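You operate a simulated robot arm through the tools that you are given. There is no shell and no other tool.

Carry out the task below with a simulated robot arm. There is one attempt and no reset: what you move stays moved.

TASK
Fetch the measuring glass with grey band and set it on the bench area marked checking. Turn the knob marked magnify to HIGH. Fetch the blue cup marked clean and set it on the bench area marked checking. Push the drawer marked spacers shut. Take the bottle marked soap and leave it on the bench area marked pump work. Take the clear jug with white handle and put it on the shelf marked oil. Put the box that says "fuel filter" from the bench area marked inspection on the ribbed tray of the dip tank and the box marked "oil filter" on the bench area marked trays. Any order will do. Set down upright: measuring glass with grey band, bottle marked soap, clear jug with white handle, box.
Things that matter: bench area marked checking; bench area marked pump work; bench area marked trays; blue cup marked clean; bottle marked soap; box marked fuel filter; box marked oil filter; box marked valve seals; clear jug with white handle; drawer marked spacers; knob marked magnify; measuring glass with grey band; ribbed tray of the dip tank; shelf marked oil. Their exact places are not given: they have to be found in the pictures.

It is judged by the outcome, as a careful person would: the job done as asked, and still so three seconds after it is handed in. It fails if anything else is knocked over, pushed out of place, dropped, spilled or broken.

THE ROBOT
A 6-joint arm with a fingered hand on a trunk, on a base that moves. Base frame: it is fixed to the floor where the robot stands at the start and does not move with it; the origin is under the middle of the robot, x ahead of it, y to its left, z up. Lengths are in m, angles in degrees, forces in N, time in s.
With the tool pointing down near the work surface it reaches from about 0.1 to 0.56 m from the robot's upright axis, wherever it stands. Its first joint turns from -166.0 to 166.0 degrees. Places, roughly: bench area marked checking [0.8, -3.1, 0.9]; bench area marked pump work [0.6, 0.2, 0.9]; bench area marked trays [1.1, 0.2, 0.9]; bottle marked soap [1, -3.25, 1]; box marked fuel filter, box marked oil filter, box [1, -1.25, 1]; clear jug with white handle [0.75, -3.5, 1]; drawer marked spacers [2.3, -5, 0.8]; knob marked magnify [0.7, -0.7, 1.4]; measuring glass with grey band [0.5, 0, 0.25]; ribbed tray of the dip tank [1.2, 3.1, 0.9]; shelf marked oil [1.5, -5.2, 0.5]. Payload 4 kg.
The tool frame sits at the grasp point between the pads (the TCP): z along the fingers, y along the line on which they close. The tips reach 0.026 m beyond it. The gripper opens to 0.148 m; its body begins 0.073 m behind the TCP. The gripper is a hand of 3 fingers: y runs from the thumb to the fingers, the wrist lies at [0, 0, -0.239] in the tool frame, and closing takes about 1.5 s.
Orientation is told as [roll, pitch, yaw] about the base's x, y, z axes, in that order, counted from this pose: with the fingers straight down and closing along the base's y, the tool's x points along the base's -x, its y along +y and its z along -z.

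THE INTERFACE
- The arm moves only by the tool servo_tool. Its argument "series" is a list of rows, each an object of numbers (a shift or turn left out is 0, a gripper value left out holds the last): "tx", "ty", "tz": the shift along the tool's x, y, z in m; "wx", "wy", "wz": the turn, a rotation vector about the tool's x, y, z in rad. In form: [{"tx": .., "ty": .., "tz": .., "wx": .., "wy": .., "wz": ..}, ...]. A call has 1 to 20 rows; each row shifts and turns the commanded pose from where the row before left it, along the tool's axes as they then stand. "grip" is the gripper command, from -1 (shut) to 1 (fully open), values between in proportion, set as the call begins (left out, the last holds). Rows are played at 5 a second. More than 0.05 m and 8.6 degrees between two rows, or a gripper value outside its range, and nothing of the call is played. A pose out of reach is approached as far as the arm can. The call stops where the force on the tool passes 40 N (or 10 N more than at its start, if that is more) or the arm is blocked; 0.2 s more then pass. The fingers move at their own pace (about 0.153 m/s each) and stop on an object; they squeeze with about 23 N. The grip force told is the motor's: it shows also when the fingers shut on nothing. Time passes only in rows, and 0.2 s behind the last, so rows that do not move let the fingers close. It gives the time, the measured TCP pose, the force on the tool (base axes), the opening and the grip force at its end, in the units of the frame above (readings bear some noise), with the torque about the TCP (base axes, N m) and any sound that the robot's microphone picked up.
- Cameras (640 x 400 px; columns grow to the right, rows downward): "scene" is now at [0.0634, 0.1911, 1.4143]; the picture's right is [-0.23, -0.97, 0.00], its down [-0.65, 0.15, -0.75] and it looks along [0.73, -0.17, -0.67] (base axes); focal length 214 px, centre (320, 200). "wrist" rides on the gripper at [0.068, -0.039, -0.09] in the tool frame; the picture's right is [0.50, 0.87, 0.00], its down [-0.66, 0.38, -0.65] and it looks along [-0.57, 0.33, 0.76] (tool axes); focal length 222 px, centre (320, 200).
- get_image(camera): a new picture of that camera. The clock stands still meanwhile.
- lift_body(by): moves the trunk up (or, below 0, down) by that many m; the arm and the scene camera ride with it, the base frame stays. It gives what a move gives, with no picture.
- drive_base(legs): drives the robot by 1 to 6 legs, each [ahead, left, turn to the left] in m, m and degrees, along the robot's own axes; the way and the turn of a leg run together, so that a leg with both is an arc; at most 1.5 m and 180 degrees a leg. The arm and the cameras ride along, it lands a little off, and it stops where it bumps. It gives what a move gives.
- set_fingers(finger1, finger2, thumb_bend): sets how far each is bent, from 0 (flat) to 1 (curled in); at 0.3 the hand is open as for a grip, at 0.7 the pads meet at the TCP. One left out holds its place. A second passes; each finger stops where it meets its share of the squeeze, and holds until it gets a number again. A gripper value or a shape takes the hand back. It gives what a move gives, with no picture; readings hold the bend of each and the force on the fingers (four entries, about 0 where the hand has none), thumb and palm.
- hand_shape(shape): the hand has 3 fingers and takes this shape, open, in about a second: jaw (thumb against the fingers, like two jaws); tri (thumb and two fingers); tip (a fingertip pinch); poke (one finger out to press); point (the index stretched); flat (the hand flat); cup (the hand cupped); fist (a fist). The gripper value then closes the fingers along that shape, each until it touches; the sizes above hold for jaw. It gives what a move gives, with no picture.
- pan_tilt(pan, tilt): turns the head with the scene camera to pan (to the left, within 120 degrees either way) and tilt (down, from -29 to 69), counted from straight ahead of the robot (the tilt from the chest, where the trunk bows). It gives what a move gives.
- probe_pixels(camera, pixels): for up to 12 pixels [column, row] of the newest picture of that camera ("zoom" is the newest enlarged one), the place [x, y, z] in the base frame of the surface seen there, good to about 0.002 m. The clock stands still meanwhile.
- close_up(camera, box): a new picture of the part [left, top, right, bottom] of that camera's present view, enlarged. The clock stands still meanwhile.
- job_done(): hands the job in; it is judged then, once.

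Leave the gripper open and the arm clear of the work at the hand-in unless told otherwise.

The tools are called after "Emit:" as a command line: name --argument value ..., lists and objects as JSON in quotes. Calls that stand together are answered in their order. servo_tool: Moves the arm, as the interface text tells. Its arguments: {"type":"object","properties":{"series":{"type":"array","items":{"type":"object","properties":{"tx":{"type":"number"},"ty":{"type":"number"},"tz":{"type":"number"},"wx":{"type":"number"},"wy":{"type":"number"},"wz":{"type":"number"}}}},"grip":{"type":"number"}},"required":["series"]} The other tools are called the same way: lift_body (by) moves the trunk up or down; hand_shape (shape) gives the hand a shape; set_fingers (finger1, finger2, thumb_bend) moves the fingers one by one; drive_base (legs) drives the base; pan_tilt (pan, tilt) turns the head that bears the scene camera; get_image (camera) takes a picture; probe_pixels (camera, pixels) gives the place of the surface under pixels of a picture; close_up (camera, box) takes an enlarged picture of a part of a camera's view; job_done () hands the job in.

At the start:

```text
clock: 0.0
tool_pos: [0.2782, -0.2037, 1.0001]
tcp_rot: [0.0, 0.1, 0.0]
wrist_force: [0.6, -0.6, 0.6]
torque: [0.01, -0.01, 0.01]
opening: 0.148
grasp_force: 0.1
shape: jaw
bend: [0.3, 0.3, 0.3]
finger forces: [0.1, 0.0, 0.1, 0.0, 0.0, 0.0]
trunk travel left (down, up): [-0.15, 0.167]
robot x, y, heading: [0.0024, 0.0015, 0.1]
head pan, tilt (commanded): [-13.1, 41.7]
```

scene: 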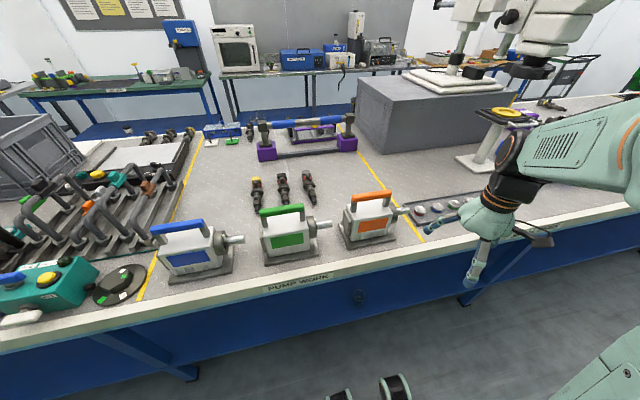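
wrist: 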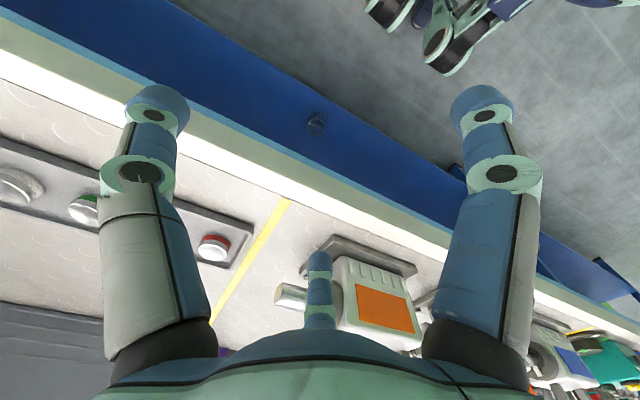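

I see the long bench ahead with pump work area, pumps, and a mag stand to the right. I will first look around with the head to locate things.

Emit:
pan_tilt --pan 0 --tilt 60

```text
clock: 0.8
tool_pos: [0.2785, -0.2029, 0.9992]
tcp_rot: [0.0, 0.0, 0.0]
wrist_force: [0.1, 0.7, 0.5]
torque: [0.01, -0.02, 0.0]
opening: 0.1477
grasp_force: 0.1
shape: jaw
bend: [0.3, 0.3, 0.3]
finger forces: [0.1, 0.1, 0.0, 0.0, 0.0, 0.0]
trunk travel left (down, up): [-0.15, 0.167]
robot x, y, heading: [0.0045, -0.0032, 0.2]
head pan, tilt (commanded): [0.0, 60.0]
```

Now I take a picture from the new head direction.

Emit:
get_image --camera "scene"

```text
taken
```

scene: 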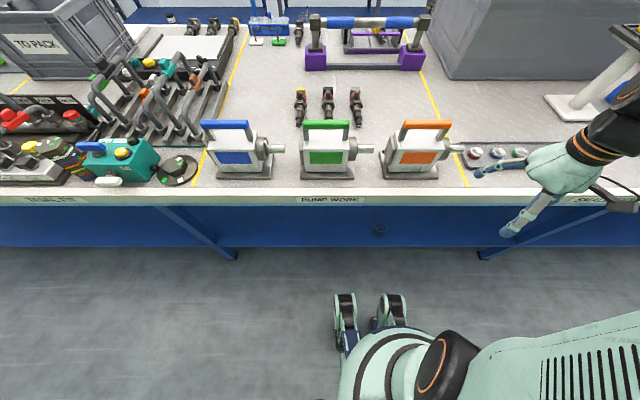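

I see the bench front edge around row 190-200 and the label "PUMP WORK" at (330,199). I probe the key points for the layout.

Emit:
probe_pixels --camera "scene" --pixels '[[330, 199], [330, 188], [200, 150], [465, 170], [330, 65], [235, 50], [328, 130], [240, 165], [415, 165], [380, 229], [330, 260], [25, 199]]'

Emit:
close_up --camera "scene" --box '[0, 0, 320, 200]'

Emit:
close_up --camera "scene" --box '[320, 0, 640, 200]'

```text
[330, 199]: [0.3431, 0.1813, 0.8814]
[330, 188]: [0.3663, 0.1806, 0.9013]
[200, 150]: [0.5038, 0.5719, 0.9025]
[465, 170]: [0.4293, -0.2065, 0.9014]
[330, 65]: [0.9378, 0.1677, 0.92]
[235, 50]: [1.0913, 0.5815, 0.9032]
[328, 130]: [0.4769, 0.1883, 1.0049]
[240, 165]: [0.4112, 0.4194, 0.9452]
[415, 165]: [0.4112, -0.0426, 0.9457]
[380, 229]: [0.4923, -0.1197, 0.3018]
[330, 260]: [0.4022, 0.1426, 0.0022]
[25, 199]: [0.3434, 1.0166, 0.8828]
```

```text
2.00 times, centred on (160, 100) of scene
```

zoom: 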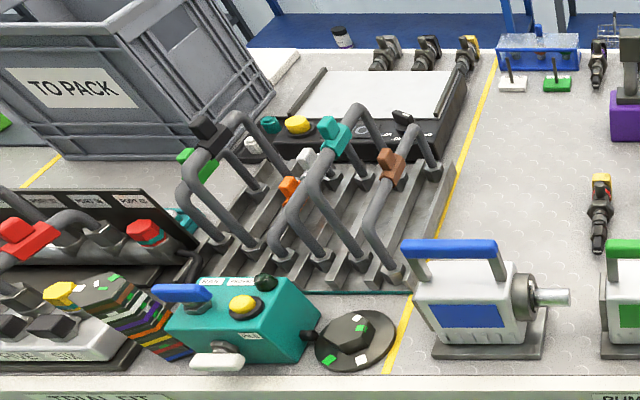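

```text
2.00 times, centred on (480, 100) of scene
```

zoom: 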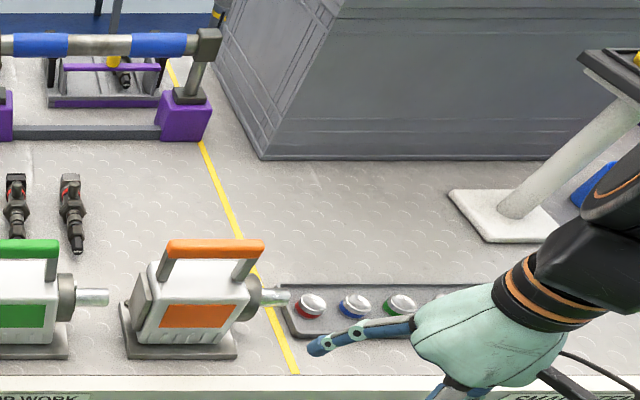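

Something small at (380,229) lies under the bench at z≈0.30, near the measuring glass's rough place. I take a close-up of it.

Emit:
close_up --camera "scene" --box '[300, 190, 460, 290]'

Emit:
probe_pixels --camera "scene" --pixels '[[360, 225], [360, 240], [300, 235], [420, 235], [380, 222], [380, 234], [150, 235], [550, 235], [360, 248], [215, 240], [490, 240]]'

```text
4.00 times, centred on (380, 240) of scene
```

zoom: 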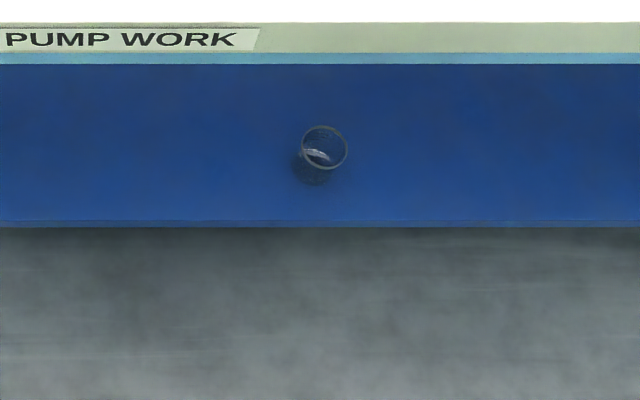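

```text
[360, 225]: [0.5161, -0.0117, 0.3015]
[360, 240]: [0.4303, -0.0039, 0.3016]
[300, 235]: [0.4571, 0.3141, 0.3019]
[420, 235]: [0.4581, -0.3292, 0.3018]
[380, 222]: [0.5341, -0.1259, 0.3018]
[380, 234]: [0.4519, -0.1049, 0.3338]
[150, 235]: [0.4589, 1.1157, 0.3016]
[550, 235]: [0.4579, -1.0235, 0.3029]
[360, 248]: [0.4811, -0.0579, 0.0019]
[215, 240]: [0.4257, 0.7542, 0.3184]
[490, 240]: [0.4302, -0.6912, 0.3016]
```

The measuring glass stands on the blue lower shelf (z≈0.30) at about x 0.46, y -0.11, well under the bench top edge. Before driving I survey the surroundings to the right.

Emit:
pan_tilt --pan -60 --tilt 30

Emit:
get_image --camera "scene"

Emit:
pan_tilt --pan -110 --tilt 30

Emit:
get_image --camera "scene"

Emit:
pan_tilt --pan 90 --tilt 30

Emit:
get_image --camera "scene"

```text
clock: 2.1
tool_pos: [0.2792, -0.2032, 0.999]
tcp_rot: [0.0, 0.0, -0.1]
wrist_force: [0.5, -0.3, 0.3]
torque: [0.02, 0.0, -0.02]
opening: 0.1479
grasp_force: 0.0
shape: jaw
bend: [0.3, 0.3, 0.3]
finger forces: [0.1, 0.1, 0.0, 0.0, 0.1, 0.0]
trunk travel left (down, up): [-0.15, 0.167]
robot x, y, heading: [-0.001, 0.001, 0.2]
head pan, tilt (commanded): [-60.0, 30.0]
```

```text
taken
```

scene: 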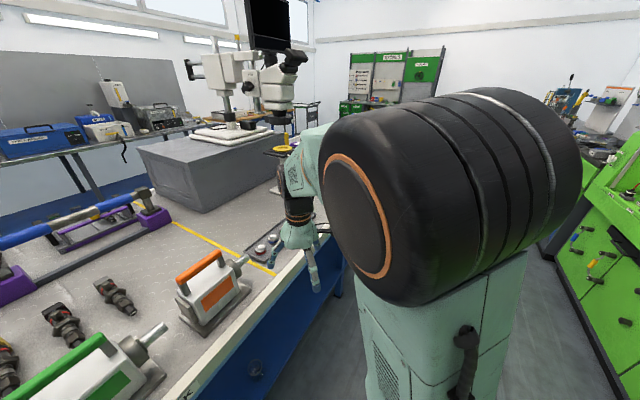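

```text
clock: 3.3
tool_pos: [0.2792, -0.2037, 1.0]
tcp_rot: [0.1, 0.0, 0.0]
wrist_force: [-0.6, 0.3, -0.5]
torque: [-0.02, 0.02, 0.0]
opening: 0.1479
grasp_force: 0.1
shape: jaw
bend: [0.3, 0.3, 0.3]
finger forces: [0.0, 0.0, 0.0, 0.0, 0.1, 0.0]
trunk travel left (down, up): [-0.15, 0.167]
robot x, y, heading: [0.0014, 0.0015, -0.1]
head pan, tilt (commanded): [-110.0, 30.0]
```

```text
taken
```

scene: 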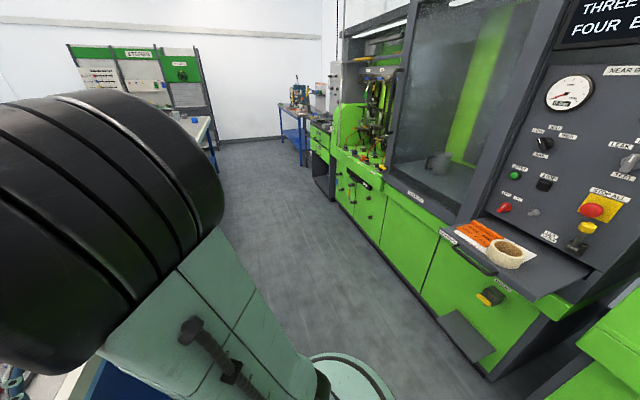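

```text
clock: 6.2
tool_pos: [0.2787, -0.2033, 0.9994]
tcp_rot: [0.0, 0.0, 0.0]
wrist_force: [-0.7, 0.0, 0.3]
torque: [0.03, 0.01, -0.02]
opening: 0.1477
grasp_force: 0.1
shape: jaw
bend: [0.3, 0.3, 0.3]
finger forces: [0.1, 0.0, 0.0, 0.0, 0.0, 0.0]
trunk travel left (down, up): [-0.15, 0.167]
robot x, y, heading: [0.0002, -0.0008, -0.2]
head pan, tilt (commanded): [90.0, 30.0]
```

```text
taken
```

scene: 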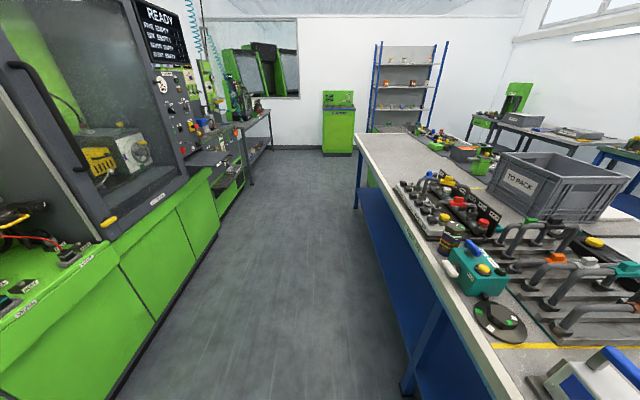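

I see an aisle between the bench (right) and green machines (left). I probe the machine edge and floor to know the aisle width.

Emit:
probe_pixels --camera "scene" --pixels '[[120, 385], [190, 275], [245, 190], [110, 240], [410, 380], [355, 210], [490, 390], [340, 150], [370, 170], [10, 340], [400, 95], [620, 230]]'

```text
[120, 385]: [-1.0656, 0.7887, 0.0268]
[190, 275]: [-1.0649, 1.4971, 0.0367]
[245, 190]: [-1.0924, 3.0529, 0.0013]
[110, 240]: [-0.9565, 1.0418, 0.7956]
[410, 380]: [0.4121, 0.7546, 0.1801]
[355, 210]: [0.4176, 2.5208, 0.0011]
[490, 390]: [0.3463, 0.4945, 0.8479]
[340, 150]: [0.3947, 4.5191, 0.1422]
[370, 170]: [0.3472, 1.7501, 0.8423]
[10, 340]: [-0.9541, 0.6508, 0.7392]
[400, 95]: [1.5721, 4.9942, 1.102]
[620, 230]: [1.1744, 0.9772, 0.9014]
```

The aisle spans x≈-0.95 to 0.345. I back up 0.35 m to look under the bench at the measuring glass.

Emit:
drive_base --legs '[[-0.35, 0, 0]]'

Emit:
pan_tilt --pan 0 --tilt 55

Emit:
get_image --camera "scene"

```text
clock: 8.5
tool_pos: [-0.0698, -0.2038, 1.0006]
tcp_rot: [0.0, 0.0, -0.2]
wrist_force: [-0.6, 0.4, -0.7]
torque: [0.01, -0.06, 0.03]
opening: 0.148
grasp_force: 0.0
shape: jaw
bend: [0.3, 0.3, 0.3]
finger forces: [0.0, 0.0, 0.1, 0.1, 0.0, 0.0]
trunk travel left (down, up): [-0.15, 0.167]
robot x, y, heading: [-0.3485, 0.0013, -0.2]
head pan, tilt (commanded): [90.0, 30.0]
```

```text
clock: 10.1
tool_pos: [-0.0691, -0.2039, 0.9997]
tcp_rot: [-0.1, 0.0, -0.1]
wrist_force: [0.8, 0.4, -0.3]
torque: [0.03, 0.0, 0.0]
opening: 0.148
grasp_force: 0.0
shape: jaw
bend: [0.3, 0.3, 0.3]
finger forces: [0.0, 0.0, 0.1, 0.1, 0.0, 0.0]
trunk travel left (down, up): [-0.15, 0.167]
robot x, y, heading: [-0.3487, -0.0003, -0.3]
head pan, tilt (commanded): [0.0, 55.0]
```

```text
taken
```

scene: 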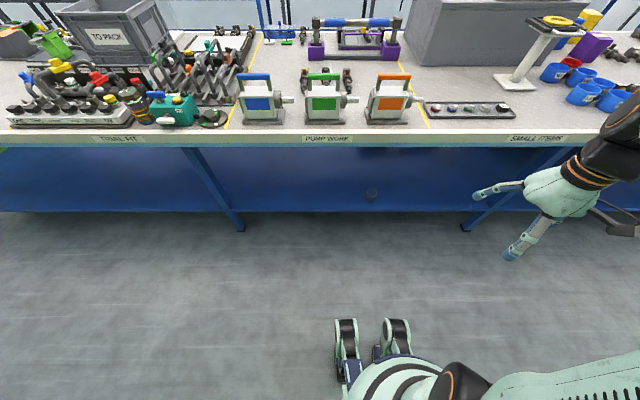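

Now I see more: blue cups at right near (590,85) in "SMALL ITEMS", and the glass at (372,194). I zoom in on both.

Emit:
close_up --camera "scene" --box '[340, 175, 404, 215]'

Emit:
probe_pixels --camera "zoom" --pixels '[[320, 150], [280, 150], [360, 150], [320, 200], [320, 230], [320, 120], [320, 260], [320, 280], [320, 180], [300, 190], [340, 190], [320, 100]]'

Emit:
close_up --camera "scene" --box '[480, 0, 640, 100]'

```text
10.00 times, centred on (372, 195) of scene
```

zoom: 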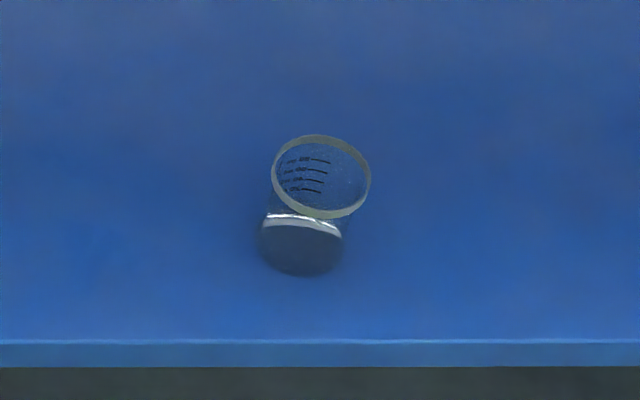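

```text
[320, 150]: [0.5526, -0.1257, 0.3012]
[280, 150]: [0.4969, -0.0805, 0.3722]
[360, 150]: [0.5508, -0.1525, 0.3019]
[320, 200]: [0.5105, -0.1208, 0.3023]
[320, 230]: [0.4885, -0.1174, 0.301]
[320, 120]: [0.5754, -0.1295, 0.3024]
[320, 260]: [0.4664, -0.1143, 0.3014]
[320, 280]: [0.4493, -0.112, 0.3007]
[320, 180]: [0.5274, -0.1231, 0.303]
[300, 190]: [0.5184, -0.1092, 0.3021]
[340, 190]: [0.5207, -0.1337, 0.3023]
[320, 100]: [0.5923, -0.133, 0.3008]
```

```text
4.00 times, centred on (560, 50) of scene
```

zoom: 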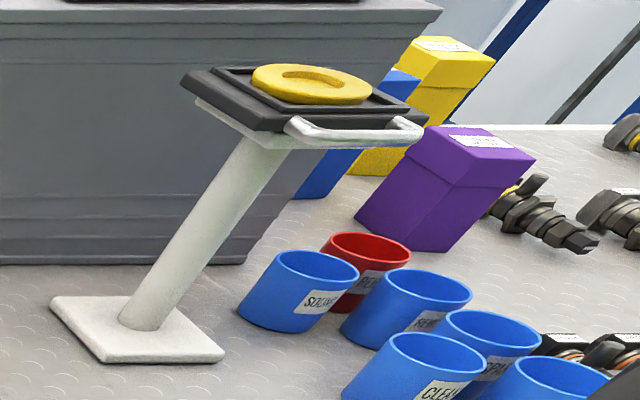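

The glass has a visible rim ring and a dark grey lower part. I take the glass close-up again and probe rim and band points. I also see a cup marked CLEAN.

Emit:
close_up --camera "scene" --box '[356, 185, 388, 205]'

Emit:
probe_pixels --camera "zoom" --pixels '[[320, 328], [320, 80], [232, 170], [410, 190], [270, 420], [280, 350], [280, 390], [200, 390], [350, 390], [300, 355], [385, 290], [250, 260]]'

```text
16.00 times, centred on (372, 195) of scene
```

zoom: 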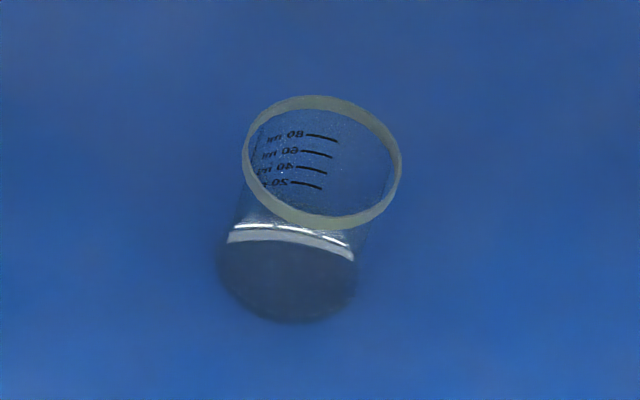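

```text
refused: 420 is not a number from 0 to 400
```

The first probe used a row beyond the picture; I probe the rim and band points seen at rows ≤400.

Emit:
probe_pixels --camera "zoom" --pixels '[[320, 103], [325, 222], [247, 165], [395, 185], [265, 110], [380, 130], [290, 235], [245, 240], [350, 255], [285, 285], [285, 315], [290, 330]]'

```text
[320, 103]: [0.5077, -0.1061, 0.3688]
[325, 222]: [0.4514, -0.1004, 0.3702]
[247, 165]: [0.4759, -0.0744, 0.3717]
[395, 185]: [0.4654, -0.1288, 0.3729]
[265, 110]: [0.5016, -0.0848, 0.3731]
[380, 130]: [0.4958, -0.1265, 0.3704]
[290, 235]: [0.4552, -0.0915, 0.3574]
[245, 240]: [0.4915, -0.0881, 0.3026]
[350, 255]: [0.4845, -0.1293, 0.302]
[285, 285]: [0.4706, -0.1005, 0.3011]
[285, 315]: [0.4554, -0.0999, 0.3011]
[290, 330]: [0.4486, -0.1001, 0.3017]
```

The glass is about 0.058 wide, centred near (0.479, -0.102), z from 0.302 to 0.372. I check what the hand shapes look like in the wrist camera in free air, to choose a grasp for this small glass.

Emit:
hand_shape --shape "tri"

Emit:
get_image --camera "wrist"

Emit:
hand_shape --shape "tip"

Emit:
get_image --camera "wrist"

```text
clock: 11.0
tool_pos: [-0.0691, -0.2032, 0.9993]
tcp_rot: [-0.1, -0.1, -0.2]
wrist_force: [-0.1, 0.7, -1.4]
torque: [-0.02, 0.03, 0.0]
opening: 0.1478
grasp_force: 0.0
shape: tri
bend: [0.3, 0.3, 0.3]
finger forces: [0.1, 0.0, 0.0, 0.0, 0.1, 0.1]
trunk travel left (down, up): [-0.15, 0.167]
robot x, y, heading: [-0.3454, -0.0005, -0.3]
head pan, tilt (commanded): [0.0, 55.0]
```

```text
taken
```

wrist: 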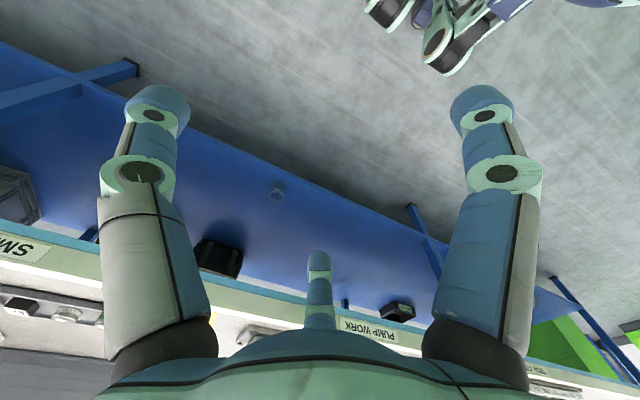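

```text
clock: 11.9
tool_pos: [-0.0689, -0.2036, 0.9994]
tcp_rot: [0.0, 0.0, -0.2]
wrist_force: [-0.4, 0.8, 0.6]
torque: [-0.01, -0.01, 0.0]
opening: 0.148
grasp_force: 0.1
shape: tip
bend: [0.3, 0.3, 0.3]
finger forces: [0.0, 0.1, 0.0, 0.0, 0.1, 0.0]
trunk travel left (down, up): [-0.15, 0.167]
robot x, y, heading: [-0.348, 0.0012, -0.1]
head pan, tilt (commanded): [0.0, 55.0]
```

```text
taken
```

wrist: 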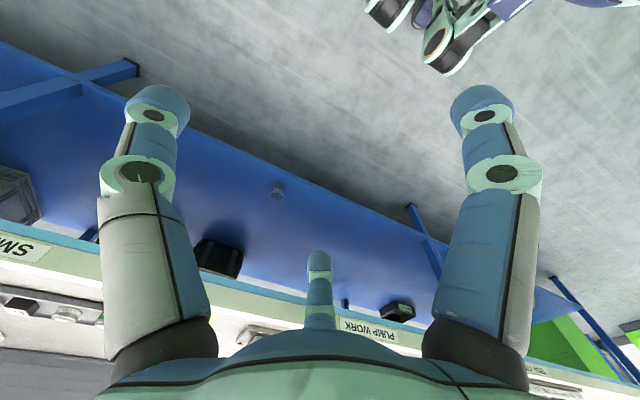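

All three shapes look alike when open: three fingers 120° apart around the palm. I go back to jaw and look at the arm itself to learn how it is folded, probing parts of it.

Emit:
hand_shape --shape "jaw"

Emit:
pan_tilt --pan -50 --tilt 45

Emit:
get_image --camera "scene"

```text
clock: 12.8
tool_pos: [-0.0683, -0.2029, 0.9999]
tcp_rot: [-0.1, 0.0, -0.3]
wrist_force: [0.1, 1.0, -0.9]
torque: [0.02, 0.02, 0.01]
opening: 0.1479
grasp_force: 0.0
shape: jaw
bend: [0.3, 0.3, 0.3]
finger forces: [0.0, 0.0, 0.0, 0.1, 0.0, 0.1]
trunk travel left (down, up): [-0.15, 0.167]
robot x, y, heading: [-0.3452, -0.0014, -0.4]
head pan, tilt (commanded): [0.0, 55.0]
```

```text
clock: 14.0
tool_pos: [-0.0688, -0.2041, 0.9996]
tcp_rot: [0.0, 0.0, -0.2]
wrist_force: [-0.6, 0.8, 0.4]
torque: [-0.01, 0.0, 0.0]
opening: 0.1479
grasp_force: 0.1
shape: jaw
bend: [0.3, 0.3, 0.3]
finger forces: [0.0, 0.0, 0.1, 0.1, 0.0, 0.0]
trunk travel left (down, up): [-0.15, 0.167]
robot x, y, heading: [-0.3459, -0.0009, -0.4]
head pan, tilt (commanded): [-50.0, 45.0]
```

```text
taken
```

scene: 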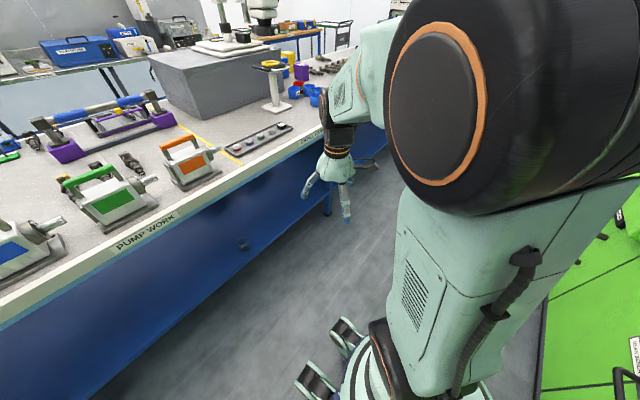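

I see the upper arm rising from a low shoulder at (410,370) to a high elbow at (440,110), then the forearm to the wrist at (350,100). I probe these parts.

Emit:
probe_pixels --camera "scene" --pixels '[[385, 360], [440, 110], [420, 260], [520, 300], [350, 100], [340, 150], [375, 60], [345, 335], [312, 380], [480, 390], [360, 390], [460, 380]]'

```text
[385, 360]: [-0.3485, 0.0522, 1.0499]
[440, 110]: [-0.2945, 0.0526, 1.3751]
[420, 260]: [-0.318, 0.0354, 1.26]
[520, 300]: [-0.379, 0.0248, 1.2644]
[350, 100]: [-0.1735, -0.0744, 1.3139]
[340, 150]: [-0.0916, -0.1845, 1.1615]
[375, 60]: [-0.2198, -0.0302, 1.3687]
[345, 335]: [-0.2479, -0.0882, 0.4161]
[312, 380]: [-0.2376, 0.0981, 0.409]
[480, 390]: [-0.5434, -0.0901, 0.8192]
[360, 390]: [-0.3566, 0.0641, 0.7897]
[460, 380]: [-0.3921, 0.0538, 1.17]
```

The shoulder is at about z 1.05 on the robot's axis, elbow up. To reach the low shelf I lower the trunk by 0.15 and keep the hand in the free aisle.

Emit:
lift_body --by -0.15

```text
clock: 15.8
tool_pos: [-0.0684, -0.2033, 0.8505]
tcp_rot: [0.0, 0.0, -0.3]
wrist_force: [-0.8, 0.4, 0.2]
torque: [0.01, -0.02, -0.01]
opening: 0.148
grasp_force: 0.0
shape: jaw
bend: [0.3, 0.3, 0.3]
finger forces: [0.0, 0.0, 0.0, 0.0, 0.0, 0.1]
trunk travel left (down, up): [0.0, 0.317]
robot x, y, heading: [-0.3512, 0.001, -0.0]
head pan, tilt (commanded): [-50.0, 45.0]
```

Trunk is down, hand at z 0.85. Next I turn the hand -30° in yaw and tilt it 30° forward (finger 2 to the far side).

Emit:
servo_tool --series '[{"wz": 0.131}, {"wz": 0.131}, {"wz": 0.131}, {"wz": 0.131}, {"wx": -0.0655, "wy": -0.1134}, {"wx": -0.0655, "wy": -0.1134}, {"wx": -0.0655, "wy": -0.1134}, {"wx": -0.0655, "wy": -0.1134}]'

```text
clock: 17.6
tool_pos: [-0.067, -0.2043, 0.8442]
tcp_rot: [16.6, -25.0, -33.9]
wrist_force: [0.9, 0.0, -0.2]
torque: [-0.04, -0.04, -0.01]
opening: 0.1479
grasp_force: 0.0
shape: jaw
bend: [0.3, 0.3, 0.3]
finger forces: [0.1, 0.1, 0.0, 0.0, 0.0, 0.0]
trunk travel left (down, up): [0.0, 0.317]
robot x, y, heading: [-0.349, 0.0003, -0.3]
head pan, tilt (commanded): [-50.0, 45.0]
```

The tilt came out right. Now I lower the hand in the aisle to about (0.08, -0.10, 0.46), clear of the bench edge.

Emit:
servo_tool --series '[{"tx": 0.0108, "ty": 0.0058, "tz": 0.0406}, {"tx": 0.0108, "ty": 0.0058, "tz": 0.0406}, {"tx": 0.0108, "ty": 0.0058, "tz": 0.0406}, {"tx": 0.0108, "ty": 0.0058, "tz": 0.0406}, {"tx": 0.0108, "ty": 0.0058, "tz": 0.0406}, {"tx": 0.0108, "ty": 0.0058, "tz": 0.0406}, {"tx": 0.0108, "ty": 0.0058, "tz": 0.0406}, {"tx": 0.0108, "ty": 0.0058, "tz": 0.0406}, {"tx": 0.0108, "ty": 0.0058, "tz": 0.0406}, {"tx": 0.0108, "ty": 0.0058, "tz": 0.0406}]'

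Emit:
get_image --camera "scene"

Emit:
get_image --camera "wrist"

```text
clock: 19.8
tool_pos: [0.1684, -0.1261, 0.637]
tcp_rot: [15.9, -24.8, -33.8]
wrist_force: [-0.1, -0.2, 0.3]
torque: [-0.02, -0.03, -0.02]
opening: 0.1476
grasp_force: 0.2
shape: jaw
bend: [0.3, 0.3, 0.3]
finger forces: [0.0, 0.0, 0.1, 0.0, 0.0, 0.0]
out of reach, approached as far as the arm can: row 4, 5, 6, 7, 8, 9, 10
trunk travel left (down, up): [0.0, 0.317]
robot x, y, heading: [-0.3461, 0.0003, -0.1]
head pan, tilt (commanded): [-50.0, 45.0]
```

```text
taken
```

scene: 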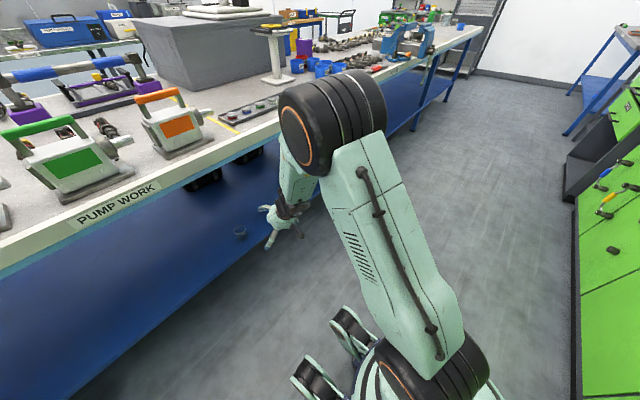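

```text
taken
```

wrist: 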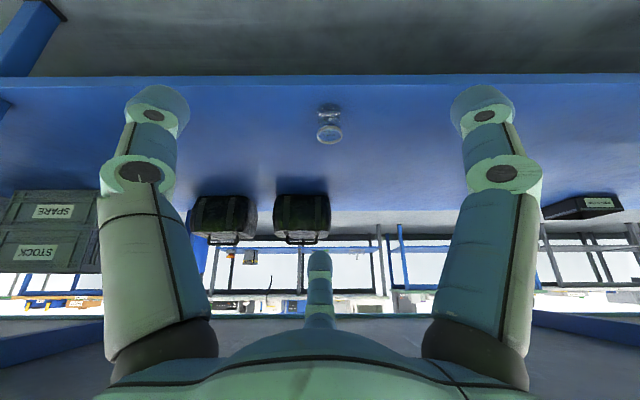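

The arm got stopped by its reach at (0.168, -0.126, 0.637). I probe the arm parts in this picture to understand which joint limits it.

Emit:
probe_pixels --camera "scene" --pixels '[[385, 390], [455, 360], [400, 290], [300, 140], [350, 100], [380, 180], [300, 190], [290, 210], [280, 225], [350, 320], [310, 370], [240, 232]]'

```text
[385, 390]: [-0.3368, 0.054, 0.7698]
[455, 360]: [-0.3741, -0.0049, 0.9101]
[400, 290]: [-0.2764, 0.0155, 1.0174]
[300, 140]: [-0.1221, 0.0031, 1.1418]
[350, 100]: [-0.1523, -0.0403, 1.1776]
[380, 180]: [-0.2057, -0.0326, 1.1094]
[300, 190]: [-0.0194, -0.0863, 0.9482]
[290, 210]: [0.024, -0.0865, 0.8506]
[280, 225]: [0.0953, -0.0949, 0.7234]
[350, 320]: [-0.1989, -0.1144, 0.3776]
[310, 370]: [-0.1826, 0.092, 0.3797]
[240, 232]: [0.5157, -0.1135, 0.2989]
```

The wrist seems nearly in line with the forearm here. I test whether the hand can tilt further up (two small rows about the same tilt axis).

Emit:
servo_tool --series '[{"wx": -0.0655, "wy": -0.1134}, {"wx": -0.0655, "wy": -0.1134}, {}]'

```text
clock: 20.6
tool_pos: [0.1818, -0.1302, 0.6556]
tcp_rot: [18.0, -27.0, -34.8]
wrist_force: [-1.0, 0.9, -0.6]
torque: [-0.02, 0.02, 0.01]
opening: 0.1482
grasp_force: 0.0
shape: jaw
bend: [0.3, 0.3, 0.3]
finger forces: [0.0, 0.0, 0.0, 0.0, 0.0, 0.1]
out of reach, approached as far as the arm can: row 1, 2
trunk travel left (down, up): [0.0, 0.317]
robot x, y, heading: [-0.3491, -0.0002, -0.2]
head pan, tilt (commanded): [-50.0, 45.0]
```

It is at the wrist's limit: the hand cannot bend outward past the forearm. So a more vertical hand is needed. I tilt back towards vertical and check the result.

Emit:
servo_tool --series '[{"wx": 0.0655, "wy": 0.1134}, {"wx": 0.0655, "wy": 0.1134}, {"wx": 0.0655, "wy": 0.1134}, {"wx": 0.0655, "wy": 0.1134}, {"wx": 0.0655, "wy": 0.1134}, {}]'

```text
clock: 22.0
tool_pos: [0.1817, -0.127, 0.6569]
tcp_rot: [0.1, 2.6, -29.6]
wrist_force: [-0.4, 0.2, 0.1]
torque: [-0.01, -0.01, 0.03]
opening: 0.1476
grasp_force: 0.1
shape: jaw
bend: [0.3, 0.3, 0.3]
finger forces: [0.1, 0.1, 0.1, 0.1, 0.0, 0.0]
out of reach, approached as far as the arm can: row 1
trunk travel left (down, up): [0.0, 0.317]
robot x, y, heading: [-0.3485, -0.0002, -0.3]
head pan, tilt (commanded): [-50.0, 45.0]
```

Hand is vertical again and commands clamp at what is reached. Now I test how low it goes vertically in the aisle at this radius.

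Emit:
servo_tool --series '[{"tx": 0.03, "ty": -0.01, "tz": 0.035}, {"tx": 0.03, "ty": -0.01, "tz": 0.035}, {"tx": 0.02, "ty": -0.005, "tz": 0.04}, {"tz": 0.045}, {"tz": 0.045}, {"tz": 0.045}]'

```text
clock: 23.4
tool_pos: [0.092, -0.1021, 0.414]
tcp_rot: [0.2, 2.5, -29.7]
wrist_force: [0.1, 0.3, 0.4]
torque: [0.02, -0.03, -0.01]
opening: 0.1482
grasp_force: 0.1
shape: jaw
bend: [0.3, 0.3, 0.3]
finger forces: [0.1, 0.1, 0.0, 0.0, 0.0, 0.1]
trunk travel left (down, up): [0.0, 0.317]
robot x, y, heading: [-0.3455, 0.0024, -0.0]
head pan, tilt (commanded): [-50.0, 45.0]
```

It reaches z 0.414 at radius 0.45. I go further down to about 0.345 and look at the arm.

Emit:
servo_tool --series '[{"tz": 0.035}, {"tz": 0.034}]'

Emit:
get_image --camera "scene"

```text
clock: 24.0
tool_pos: [0.0914, -0.1008, 0.3462]
tcp_rot: [0.2, 2.5, -29.6]
wrist_force: [-0.1, -0.4, -0.2]
torque: [0.0, -0.01, -0.02]
opening: 0.1477
grasp_force: 0.2
shape: jaw
bend: [0.3, 0.3, 0.3]
finger forces: [0.0, 0.0, 0.0, 0.1, 0.1, 0.0]
trunk travel left (down, up): [0.0, 0.317]
robot x, y, heading: [-0.3512, 0.0008, -0.2]
head pan, tilt (commanded): [-50.0, 45.0]
```

```text
taken
```

scene: 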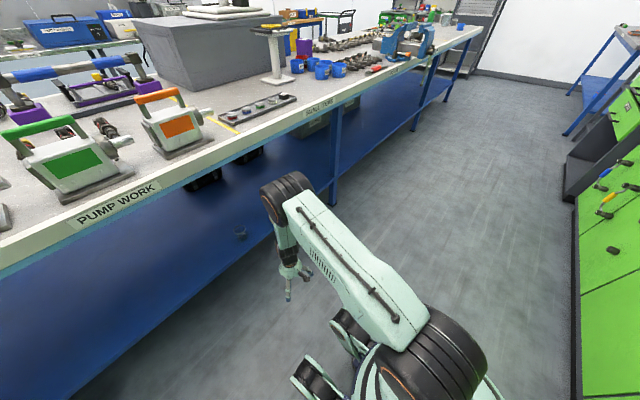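

The hand is now at z 0.346 with the elbow at (285,195). I probe the elbow and shoulder to check clearance to the bench edge for a forward move.

Emit:
probe_pixels --camera "scene" --pixels '[[275, 190], [300, 180], [315, 195], [285, 230], [290, 250], [290, 275], [440, 330], [375, 280], [270, 205], [290, 172], [355, 320], [310, 370]]'

```text
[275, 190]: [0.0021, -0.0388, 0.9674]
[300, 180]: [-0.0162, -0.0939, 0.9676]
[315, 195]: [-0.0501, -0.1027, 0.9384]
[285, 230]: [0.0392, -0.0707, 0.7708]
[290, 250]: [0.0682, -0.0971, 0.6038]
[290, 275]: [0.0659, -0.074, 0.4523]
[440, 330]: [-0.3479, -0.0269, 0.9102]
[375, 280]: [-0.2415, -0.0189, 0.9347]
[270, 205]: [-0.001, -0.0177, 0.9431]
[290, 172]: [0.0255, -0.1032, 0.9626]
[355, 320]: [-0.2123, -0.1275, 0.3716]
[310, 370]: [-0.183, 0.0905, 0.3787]
```

The geometry is clear: with the robot further back (x≈-0.2) and the arm nearly stretched, a 25° tilt reaches the glass with the elbow clear of the bench edge. I first raise and extend the hand in the aisle to (0.25, -0.10, 0.45) and tilt it 25° forward.

Emit:
servo_tool --series '[{"tx": -0.0267, "ty": 0.0157, "tz": -0.0224}, {"tx": -0.0267, "ty": 0.0157, "tz": -0.0224}, {"tx": -0.0267, "ty": 0.0157, "tz": -0.0224}, {"tx": -0.0267, "ty": 0.0157, "tz": -0.0224}, {"tx": -0.0267, "ty": 0.0157, "tz": -0.0224}, {"wx": -0.0586, "wy": -0.1032}, {"wx": -0.0586, "wy": -0.1032}, {"wx": -0.0586, "wy": -0.1032}, {"wx": -0.0586, "wy": -0.1032}, {}]'

```text
clock: 26.2
tool_pos: [0.2499, -0.0974, 0.4523]
tcp_rot: [13.2, -17.4, -31.8]
wrist_force: [0.2, 0.1, 0.0]
torque: [-0.02, 0.0, -0.01]
opening: 0.1478
grasp_force: 0.1
shape: jaw
bend: [0.3, 0.3, 0.3]
finger forces: [0.0, 0.1, 0.0, 0.1, 0.0, 0.0]
out of reach, approached as far as the arm can: row 9
trunk travel left (down, up): [0.0, 0.317]
robot x, y, heading: [-0.347, 0.0033, -0.3]
head pan, tilt (commanded): [-50.0, 45.0]
```

The tilt is about 22°, good enough. Now I drive forward 0.15 m, bringing the hand to about x 0.40, above and before the glass.

Emit:
drive_base --legs '[[0.15, 0, 0]]'

Emit:
get_image --camera "scene"

Emit:
get_image --camera "wrist"

```text
clock: 27.5
tool_pos: [0.3968, -0.0968, 0.4518]
tcp_rot: [13.1, -17.3, -31.5]
wrist_force: [-0.1, -0.7, -0.2]
torque: [-0.02, -0.03, -0.01]
opening: 0.1477
grasp_force: 0.0
shape: jaw
bend: [0.3, 0.3, 0.3]
finger forces: [0.0, 0.1, 0.0, 0.1, 0.0, 0.0]
trunk travel left (down, up): [0.0, 0.317]
robot x, y, heading: [-0.1996, 0.0024, 0.1]
head pan, tilt (commanded): [-50.0, 45.0]
```

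```text
taken
```

scene: 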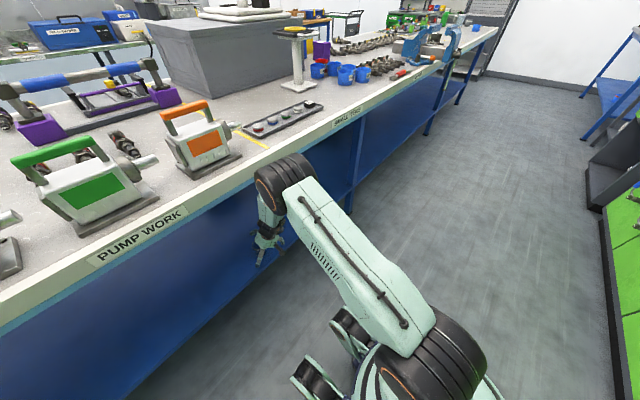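

```text
taken
```

wrist: 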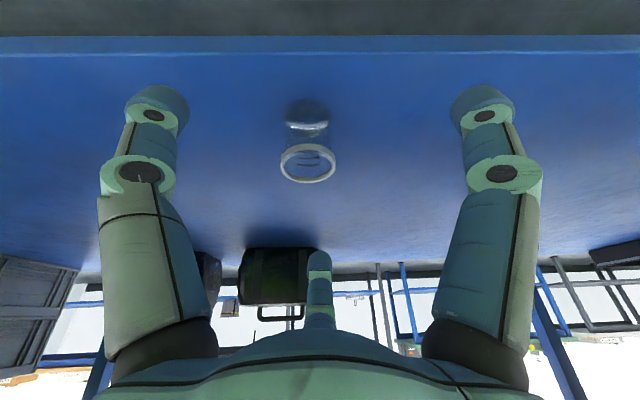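

The wrist view shows the glass rim at (308,163), seen upside down. I probe the rim with the wrist camera.

Emit:
probe_pixels --camera "wrist" --pixels '[[282, 163], [334, 163], [308, 147], [308, 181], [289, 174], [328, 174], [308, 128], [308, 135]]'

Emit:
close_up --camera "wrist" --box '[244, 80, 372, 200]'

```text
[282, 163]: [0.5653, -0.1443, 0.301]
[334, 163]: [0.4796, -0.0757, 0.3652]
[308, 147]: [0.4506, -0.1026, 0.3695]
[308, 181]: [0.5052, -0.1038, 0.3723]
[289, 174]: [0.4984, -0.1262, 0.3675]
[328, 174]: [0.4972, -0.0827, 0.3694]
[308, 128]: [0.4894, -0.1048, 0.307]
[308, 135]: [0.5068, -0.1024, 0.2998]
```

```text
3.33 times, centred on (308, 140) of wrist
```

zoom: 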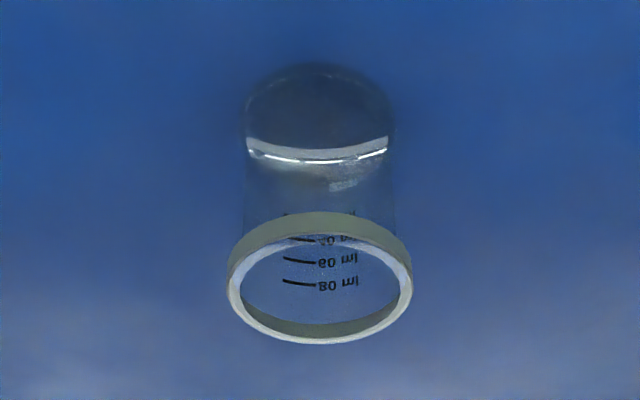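

Rim centre is (0.478, -0.1035), top z 0.372, with the grey band around the rim. I move to the start of the approach line, then partway down along the tool axis.

Emit:
servo_tool --series '[{"tx": -0.0205, "ty": 0.0051, "tz": 0.0077}, {"tx": -0.0205, "ty": 0.0051, "tz": 0.0077}, {"tz": 0.025}, {}]'

Emit:
get_image --camera "wrist"

```text
clock: 28.5
tool_pos: [0.45, -0.1053, 0.4297]
tcp_rot: [13.2, -17.4, -31.5]
wrist_force: [0.4, 0.4, 0.2]
torque: [0.0, -0.03, 0.02]
opening: 0.1477
grasp_force: 0.2
shape: jaw
bend: [0.3, 0.3, 0.3]
finger forces: [0.0, 0.0, 0.0, 0.1, 0.0, 0.0]
trunk travel left (down, up): [0.0, 0.317]
robot x, y, heading: [-0.2021, 0.0015, -0.1]
head pan, tilt (commanded): [-50.0, 45.0]
```

```text
taken
```

wrist: 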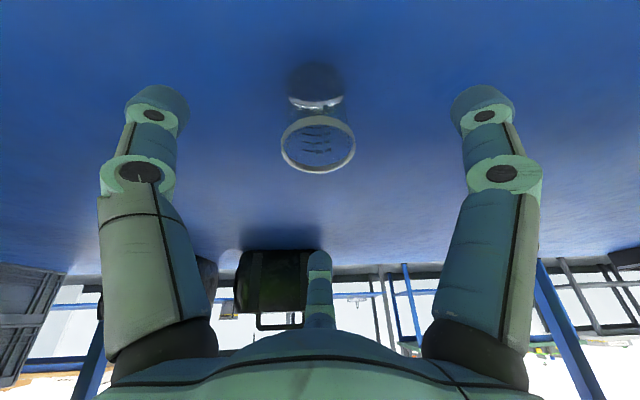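

On line. I go 0.055 m further along the axis, then check.

Emit:
servo_tool --series '[{"tz": 0.0275, "ty": -0.0008}, {"tz": 0.0275, "ty": -0.0009}, {}]'

Emit:
get_image --camera "wrist"

```text
clock: 29.3
tool_pos: [0.4705, -0.1044, 0.378]
tcp_rot: [13.1, -17.3, -31.5]
wrist_force: [0.8, 0.1, -0.2]
torque: [0.01, -0.01, -0.01]
opening: 0.1478
grasp_force: 0.1
shape: jaw
bend: [0.3, 0.3, 0.3]
finger forces: [0.1, 0.0, 0.0, 0.0, 0.0, 0.0]
trunk travel left (down, up): [0.0, 0.317]
robot x, y, heading: [-0.2011, -0.0029, 0.2]
head pan, tilt (commanded): [-50.0, 45.0]
```

```text
taken
```

wrist: 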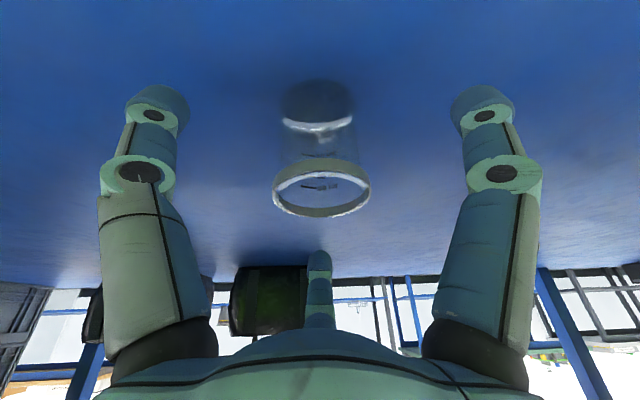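

The rim is well centred at (322,188). I go the last 0.025 m and then close the fingers slowly with still rows.

Emit:
servo_tool --series '[{"tz": 0.0125}, {"tz": 0.0125}, {}]'

Emit:
servo_tool --series '[{}, {}, {}, {}, {}, {}, {}, {}, {}]' --grip -1

Emit:
get_image --camera "wrist"

```text
clock: 30.1
tool_pos: [0.4781, -0.1033, 0.3546]
tcp_rot: [13.3, -17.3, -31.5]
wrist_force: [-0.4, 0.1, -0.1]
torque: [0.04, -0.04, -0.01]
opening: 0.148
grasp_force: 0.0
shape: jaw
bend: [0.3, 0.3, 0.3]
finger forces: [0.0, 0.0, 0.1, 0.0, 0.0, 0.0]
trunk travel left (down, up): [0.0, 0.317]
robot x, y, heading: [-0.2021, -0.0003, 0.2]
head pan, tilt (commanded): [-50.0, 45.0]
```

```text
clock: 32.1
tool_pos: [0.4786, -0.1041, 0.3555]
tcp_rot: [13.2, -17.4, -31.5]
wrist_force: [-0.2, -0.4, 1.4]
torque: [-0.05, 0.07, 0.01]
opening: 0.0531
grasp_force: 23.2
shape: jaw
bend: [0.77, 0.77, 0.7]
finger forces: [20.8, 19.5, 0.0, 0.1, 21.2, 0.0]
trunk travel left (down, up): [0.0, 0.317]
robot x, y, heading: [-0.2022, 0.0016, 0.3]
head pan, tilt (commanded): [-50.0, 45.0]
```

```text
taken
```

wrist: 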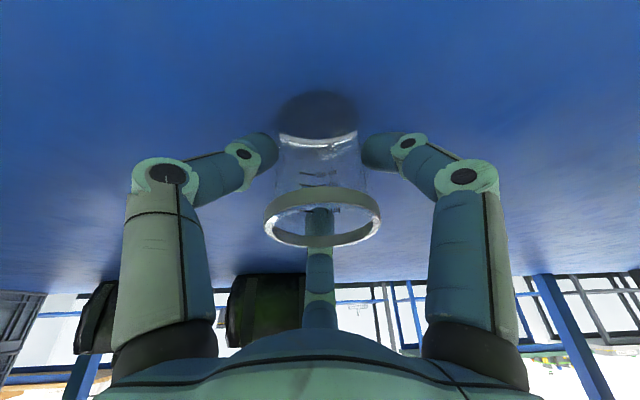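

The glass is held by three fingers (opening 0.053, about 20 N each). I lift it back along the approach line.

Emit:
servo_tool --series '[{"tz": -0.025}, {"tz": -0.025}, {"tz": -0.03}, {"tz": -0.03}, {}]'

Emit:
get_image --camera "wrist"

```text
clock: 33.3
tool_pos: [0.4384, -0.1076, 0.4572]
tcp_rot: [13.2, -17.5, -31.6]
wrist_force: [-1.0, 0.5, -1.8]
torque: [0.03, -0.01, -0.04]
opening: 0.0528
grasp_force: 22.8
shape: jaw
bend: [0.77, 0.77, 0.7]
finger forces: [20.7, 19.4, 0.0, 0.0, 20.5, 0.0]
trunk travel left (down, up): [0.0, 0.317]
robot x, y, heading: [-0.2005, 0.0015, 0.1]
head pan, tilt (commanded): [-50.0, 45.0]
```

```text
taken
```

wrist: 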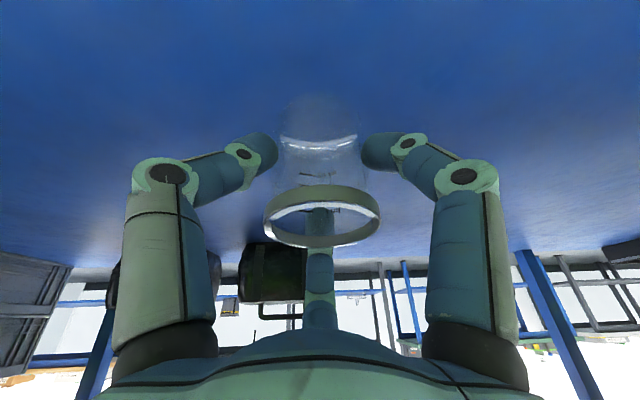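

The glass is up and held. I drive back 0.28 m to clear the bench.

Emit:
drive_base --legs '[[-0.28, 0, 0]]'

Emit:
lift_body --by 0.15

```text
clock: 35.3
tool_pos: [0.163, -0.1073, 0.4558]
tcp_rot: [13.2, -17.3, -31.4]
wrist_force: [-0.1, 0.7, -1.7]
torque: [0.01, -0.02, 0.04]
opening: 0.0529
grasp_force: 22.9
shape: jaw
bend: [0.77, 0.77, 0.7]
finger forces: [20.6, 19.3, 0.1, 0.0, 20.4, 0.0]
trunk travel left (down, up): [0.0, 0.317]
robot x, y, heading: [-0.475, -0.0036, 0.4]
head pan, tilt (commanded): [-50.0, 45.0]
```

```text
clock: 37.0
tool_pos: [0.1637, -0.1078, 0.6068]
tcp_rot: [13.2, -17.3, -31.4]
wrist_force: [-0.8, 0.6, 0.3]
torque: [-0.01, 0.03, 0.02]
opening: 0.0528
grasp_force: 22.7
shape: jaw
bend: [0.77, 0.77, 0.7]
finger forces: [20.6, 19.5, 0.0, 0.1, 20.5, 0.1]
trunk travel left (down, up): [-0.15, 0.167]
robot x, y, heading: [-0.4772, 0.0012, 0.3]
head pan, tilt (commanded): [-50.0, 45.0]
```

Trunk raised. Now I bring the hand up and in to about (-0.08, -0.10, 1.05) for carrying, keeping its orientation.

Emit:
servo_tool --series '[{"tx": 0.0056, "ty": -0.001, "tz": -0.046}, {"tx": 0.0056, "ty": -0.001, "tz": -0.046}, {"tx": 0.0056, "ty": -0.001, "tz": -0.046}, {"tx": 0.0056, "ty": -0.001, "tz": -0.046}, {"tx": 0.0056, "ty": -0.001, "tz": -0.046}, {"tx": 0.0056, "ty": -0.001, "tz": -0.046}, {"tx": 0.0056, "ty": -0.001, "tz": -0.046}, {"tx": 0.0056, "ty": -0.001, "tz": -0.046}, {"tx": 0.0056, "ty": -0.001, "tz": -0.046}, {"tx": 0.0056, "ty": -0.001, "tz": -0.046}, {"tx": 0.0056, "ty": -0.001, "tz": -0.046}]'

Emit:
pan_tilt --pan -90 --tilt 25

Emit:
get_image --camera "scene"

```text
clock: 39.4
tool_pos: [-0.0784, -0.1102, 1.0553]
tcp_rot: [13.2, -17.3, -31.4]
wrist_force: [0.2, 0.1, 0.3]
torque: [0.03, 0.02, 0.0]
opening: 0.0529
grasp_force: 22.8
shape: jaw
bend: [0.77, 0.77, 0.7]
finger forces: [20.5, 19.2, 0.1, 0.1, 20.7, 0.0]
trunk travel left (down, up): [-0.15, 0.167]
robot x, y, heading: [-0.4748, -0.0008, -0.0]
head pan, tilt (commanded): [-50.0, 45.0]
```

```text
clock: 40.5
tool_pos: [-0.0773, -0.1108, 1.0541]
tcp_rot: [13.2, -17.3, -31.4]
wrist_force: [0.2, -0.6, -0.5]
torque: [0.0, 0.0, 0.01]
opening: 0.0529
grasp_force: 22.9
shape: jaw
bend: [0.77, 0.77, 0.7]
finger forces: [20.4, 19.1, 0.0, 0.0, 20.7, 0.1]
trunk travel left (down, up): [-0.15, 0.167]
robot x, y, heading: [-0.4751, 0.0027, -0.0]
head pan, tilt (commanded): [-90.0, 25.0]
```

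```text
taken
```

scene: 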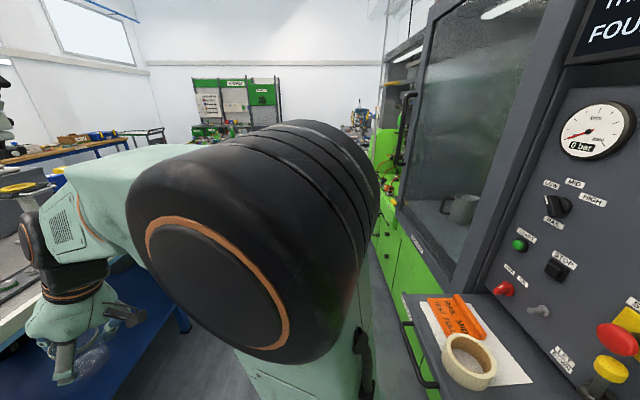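

The elbow blocks part of the view, but the aisle looks free. I shift forward slightly and drive right 0.75 m, then look at the bench there (microscope, boxes, cups).

Emit:
drive_base --legs '[[0.05, -0.75, 0]]'

Emit:
pan_tilt --pan 0 --tilt 35

Emit:
get_image --camera "scene"

```text
clock: 47.5
tool_pos: [-0.0253, -0.8547, 1.0566]
tcp_rot: [13.1, -17.3, -31.3]
wrist_force: [1.4, -0.2, -1.0]
torque: [0.01, 0.01, -0.03]
opening: 0.0531
grasp_force: 23.4
shape: jaw
bend: [0.77, 0.77, 0.7]
finger forces: [20.5, 19.1, 0.0, 0.1, 20.8, 0.1]
trunk travel left (down, up): [-0.15, 0.167]
robot x, y, heading: [-0.425, -0.7456, 0.5]
head pan, tilt (commanded): [-90.0, 25.0]
```

```text
clock: 49.1
tool_pos: [-0.0252, -0.8548, 1.0564]
tcp_rot: [13.3, -17.4, -31.3]
wrist_force: [0.3, 0.4, -1.0]
torque: [-0.02, 0.03, 0.01]
opening: 0.053
grasp_force: 22.5
shape: jaw
bend: [0.77, 0.77, 0.7]
finger forces: [20.6, 19.2, 0.0, 0.0, 20.7, 0.0]
trunk travel left (down, up): [-0.15, 0.167]
robot x, y, heading: [-0.4281, -0.7432, 0.2]
head pan, tilt (commanded): [0.0, 35.0]
```

```text
taken
```

scene: 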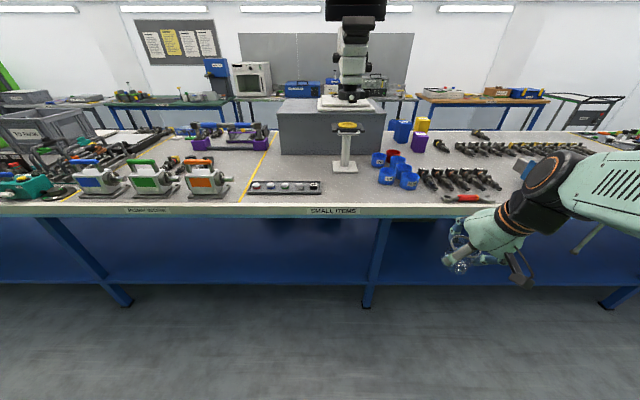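

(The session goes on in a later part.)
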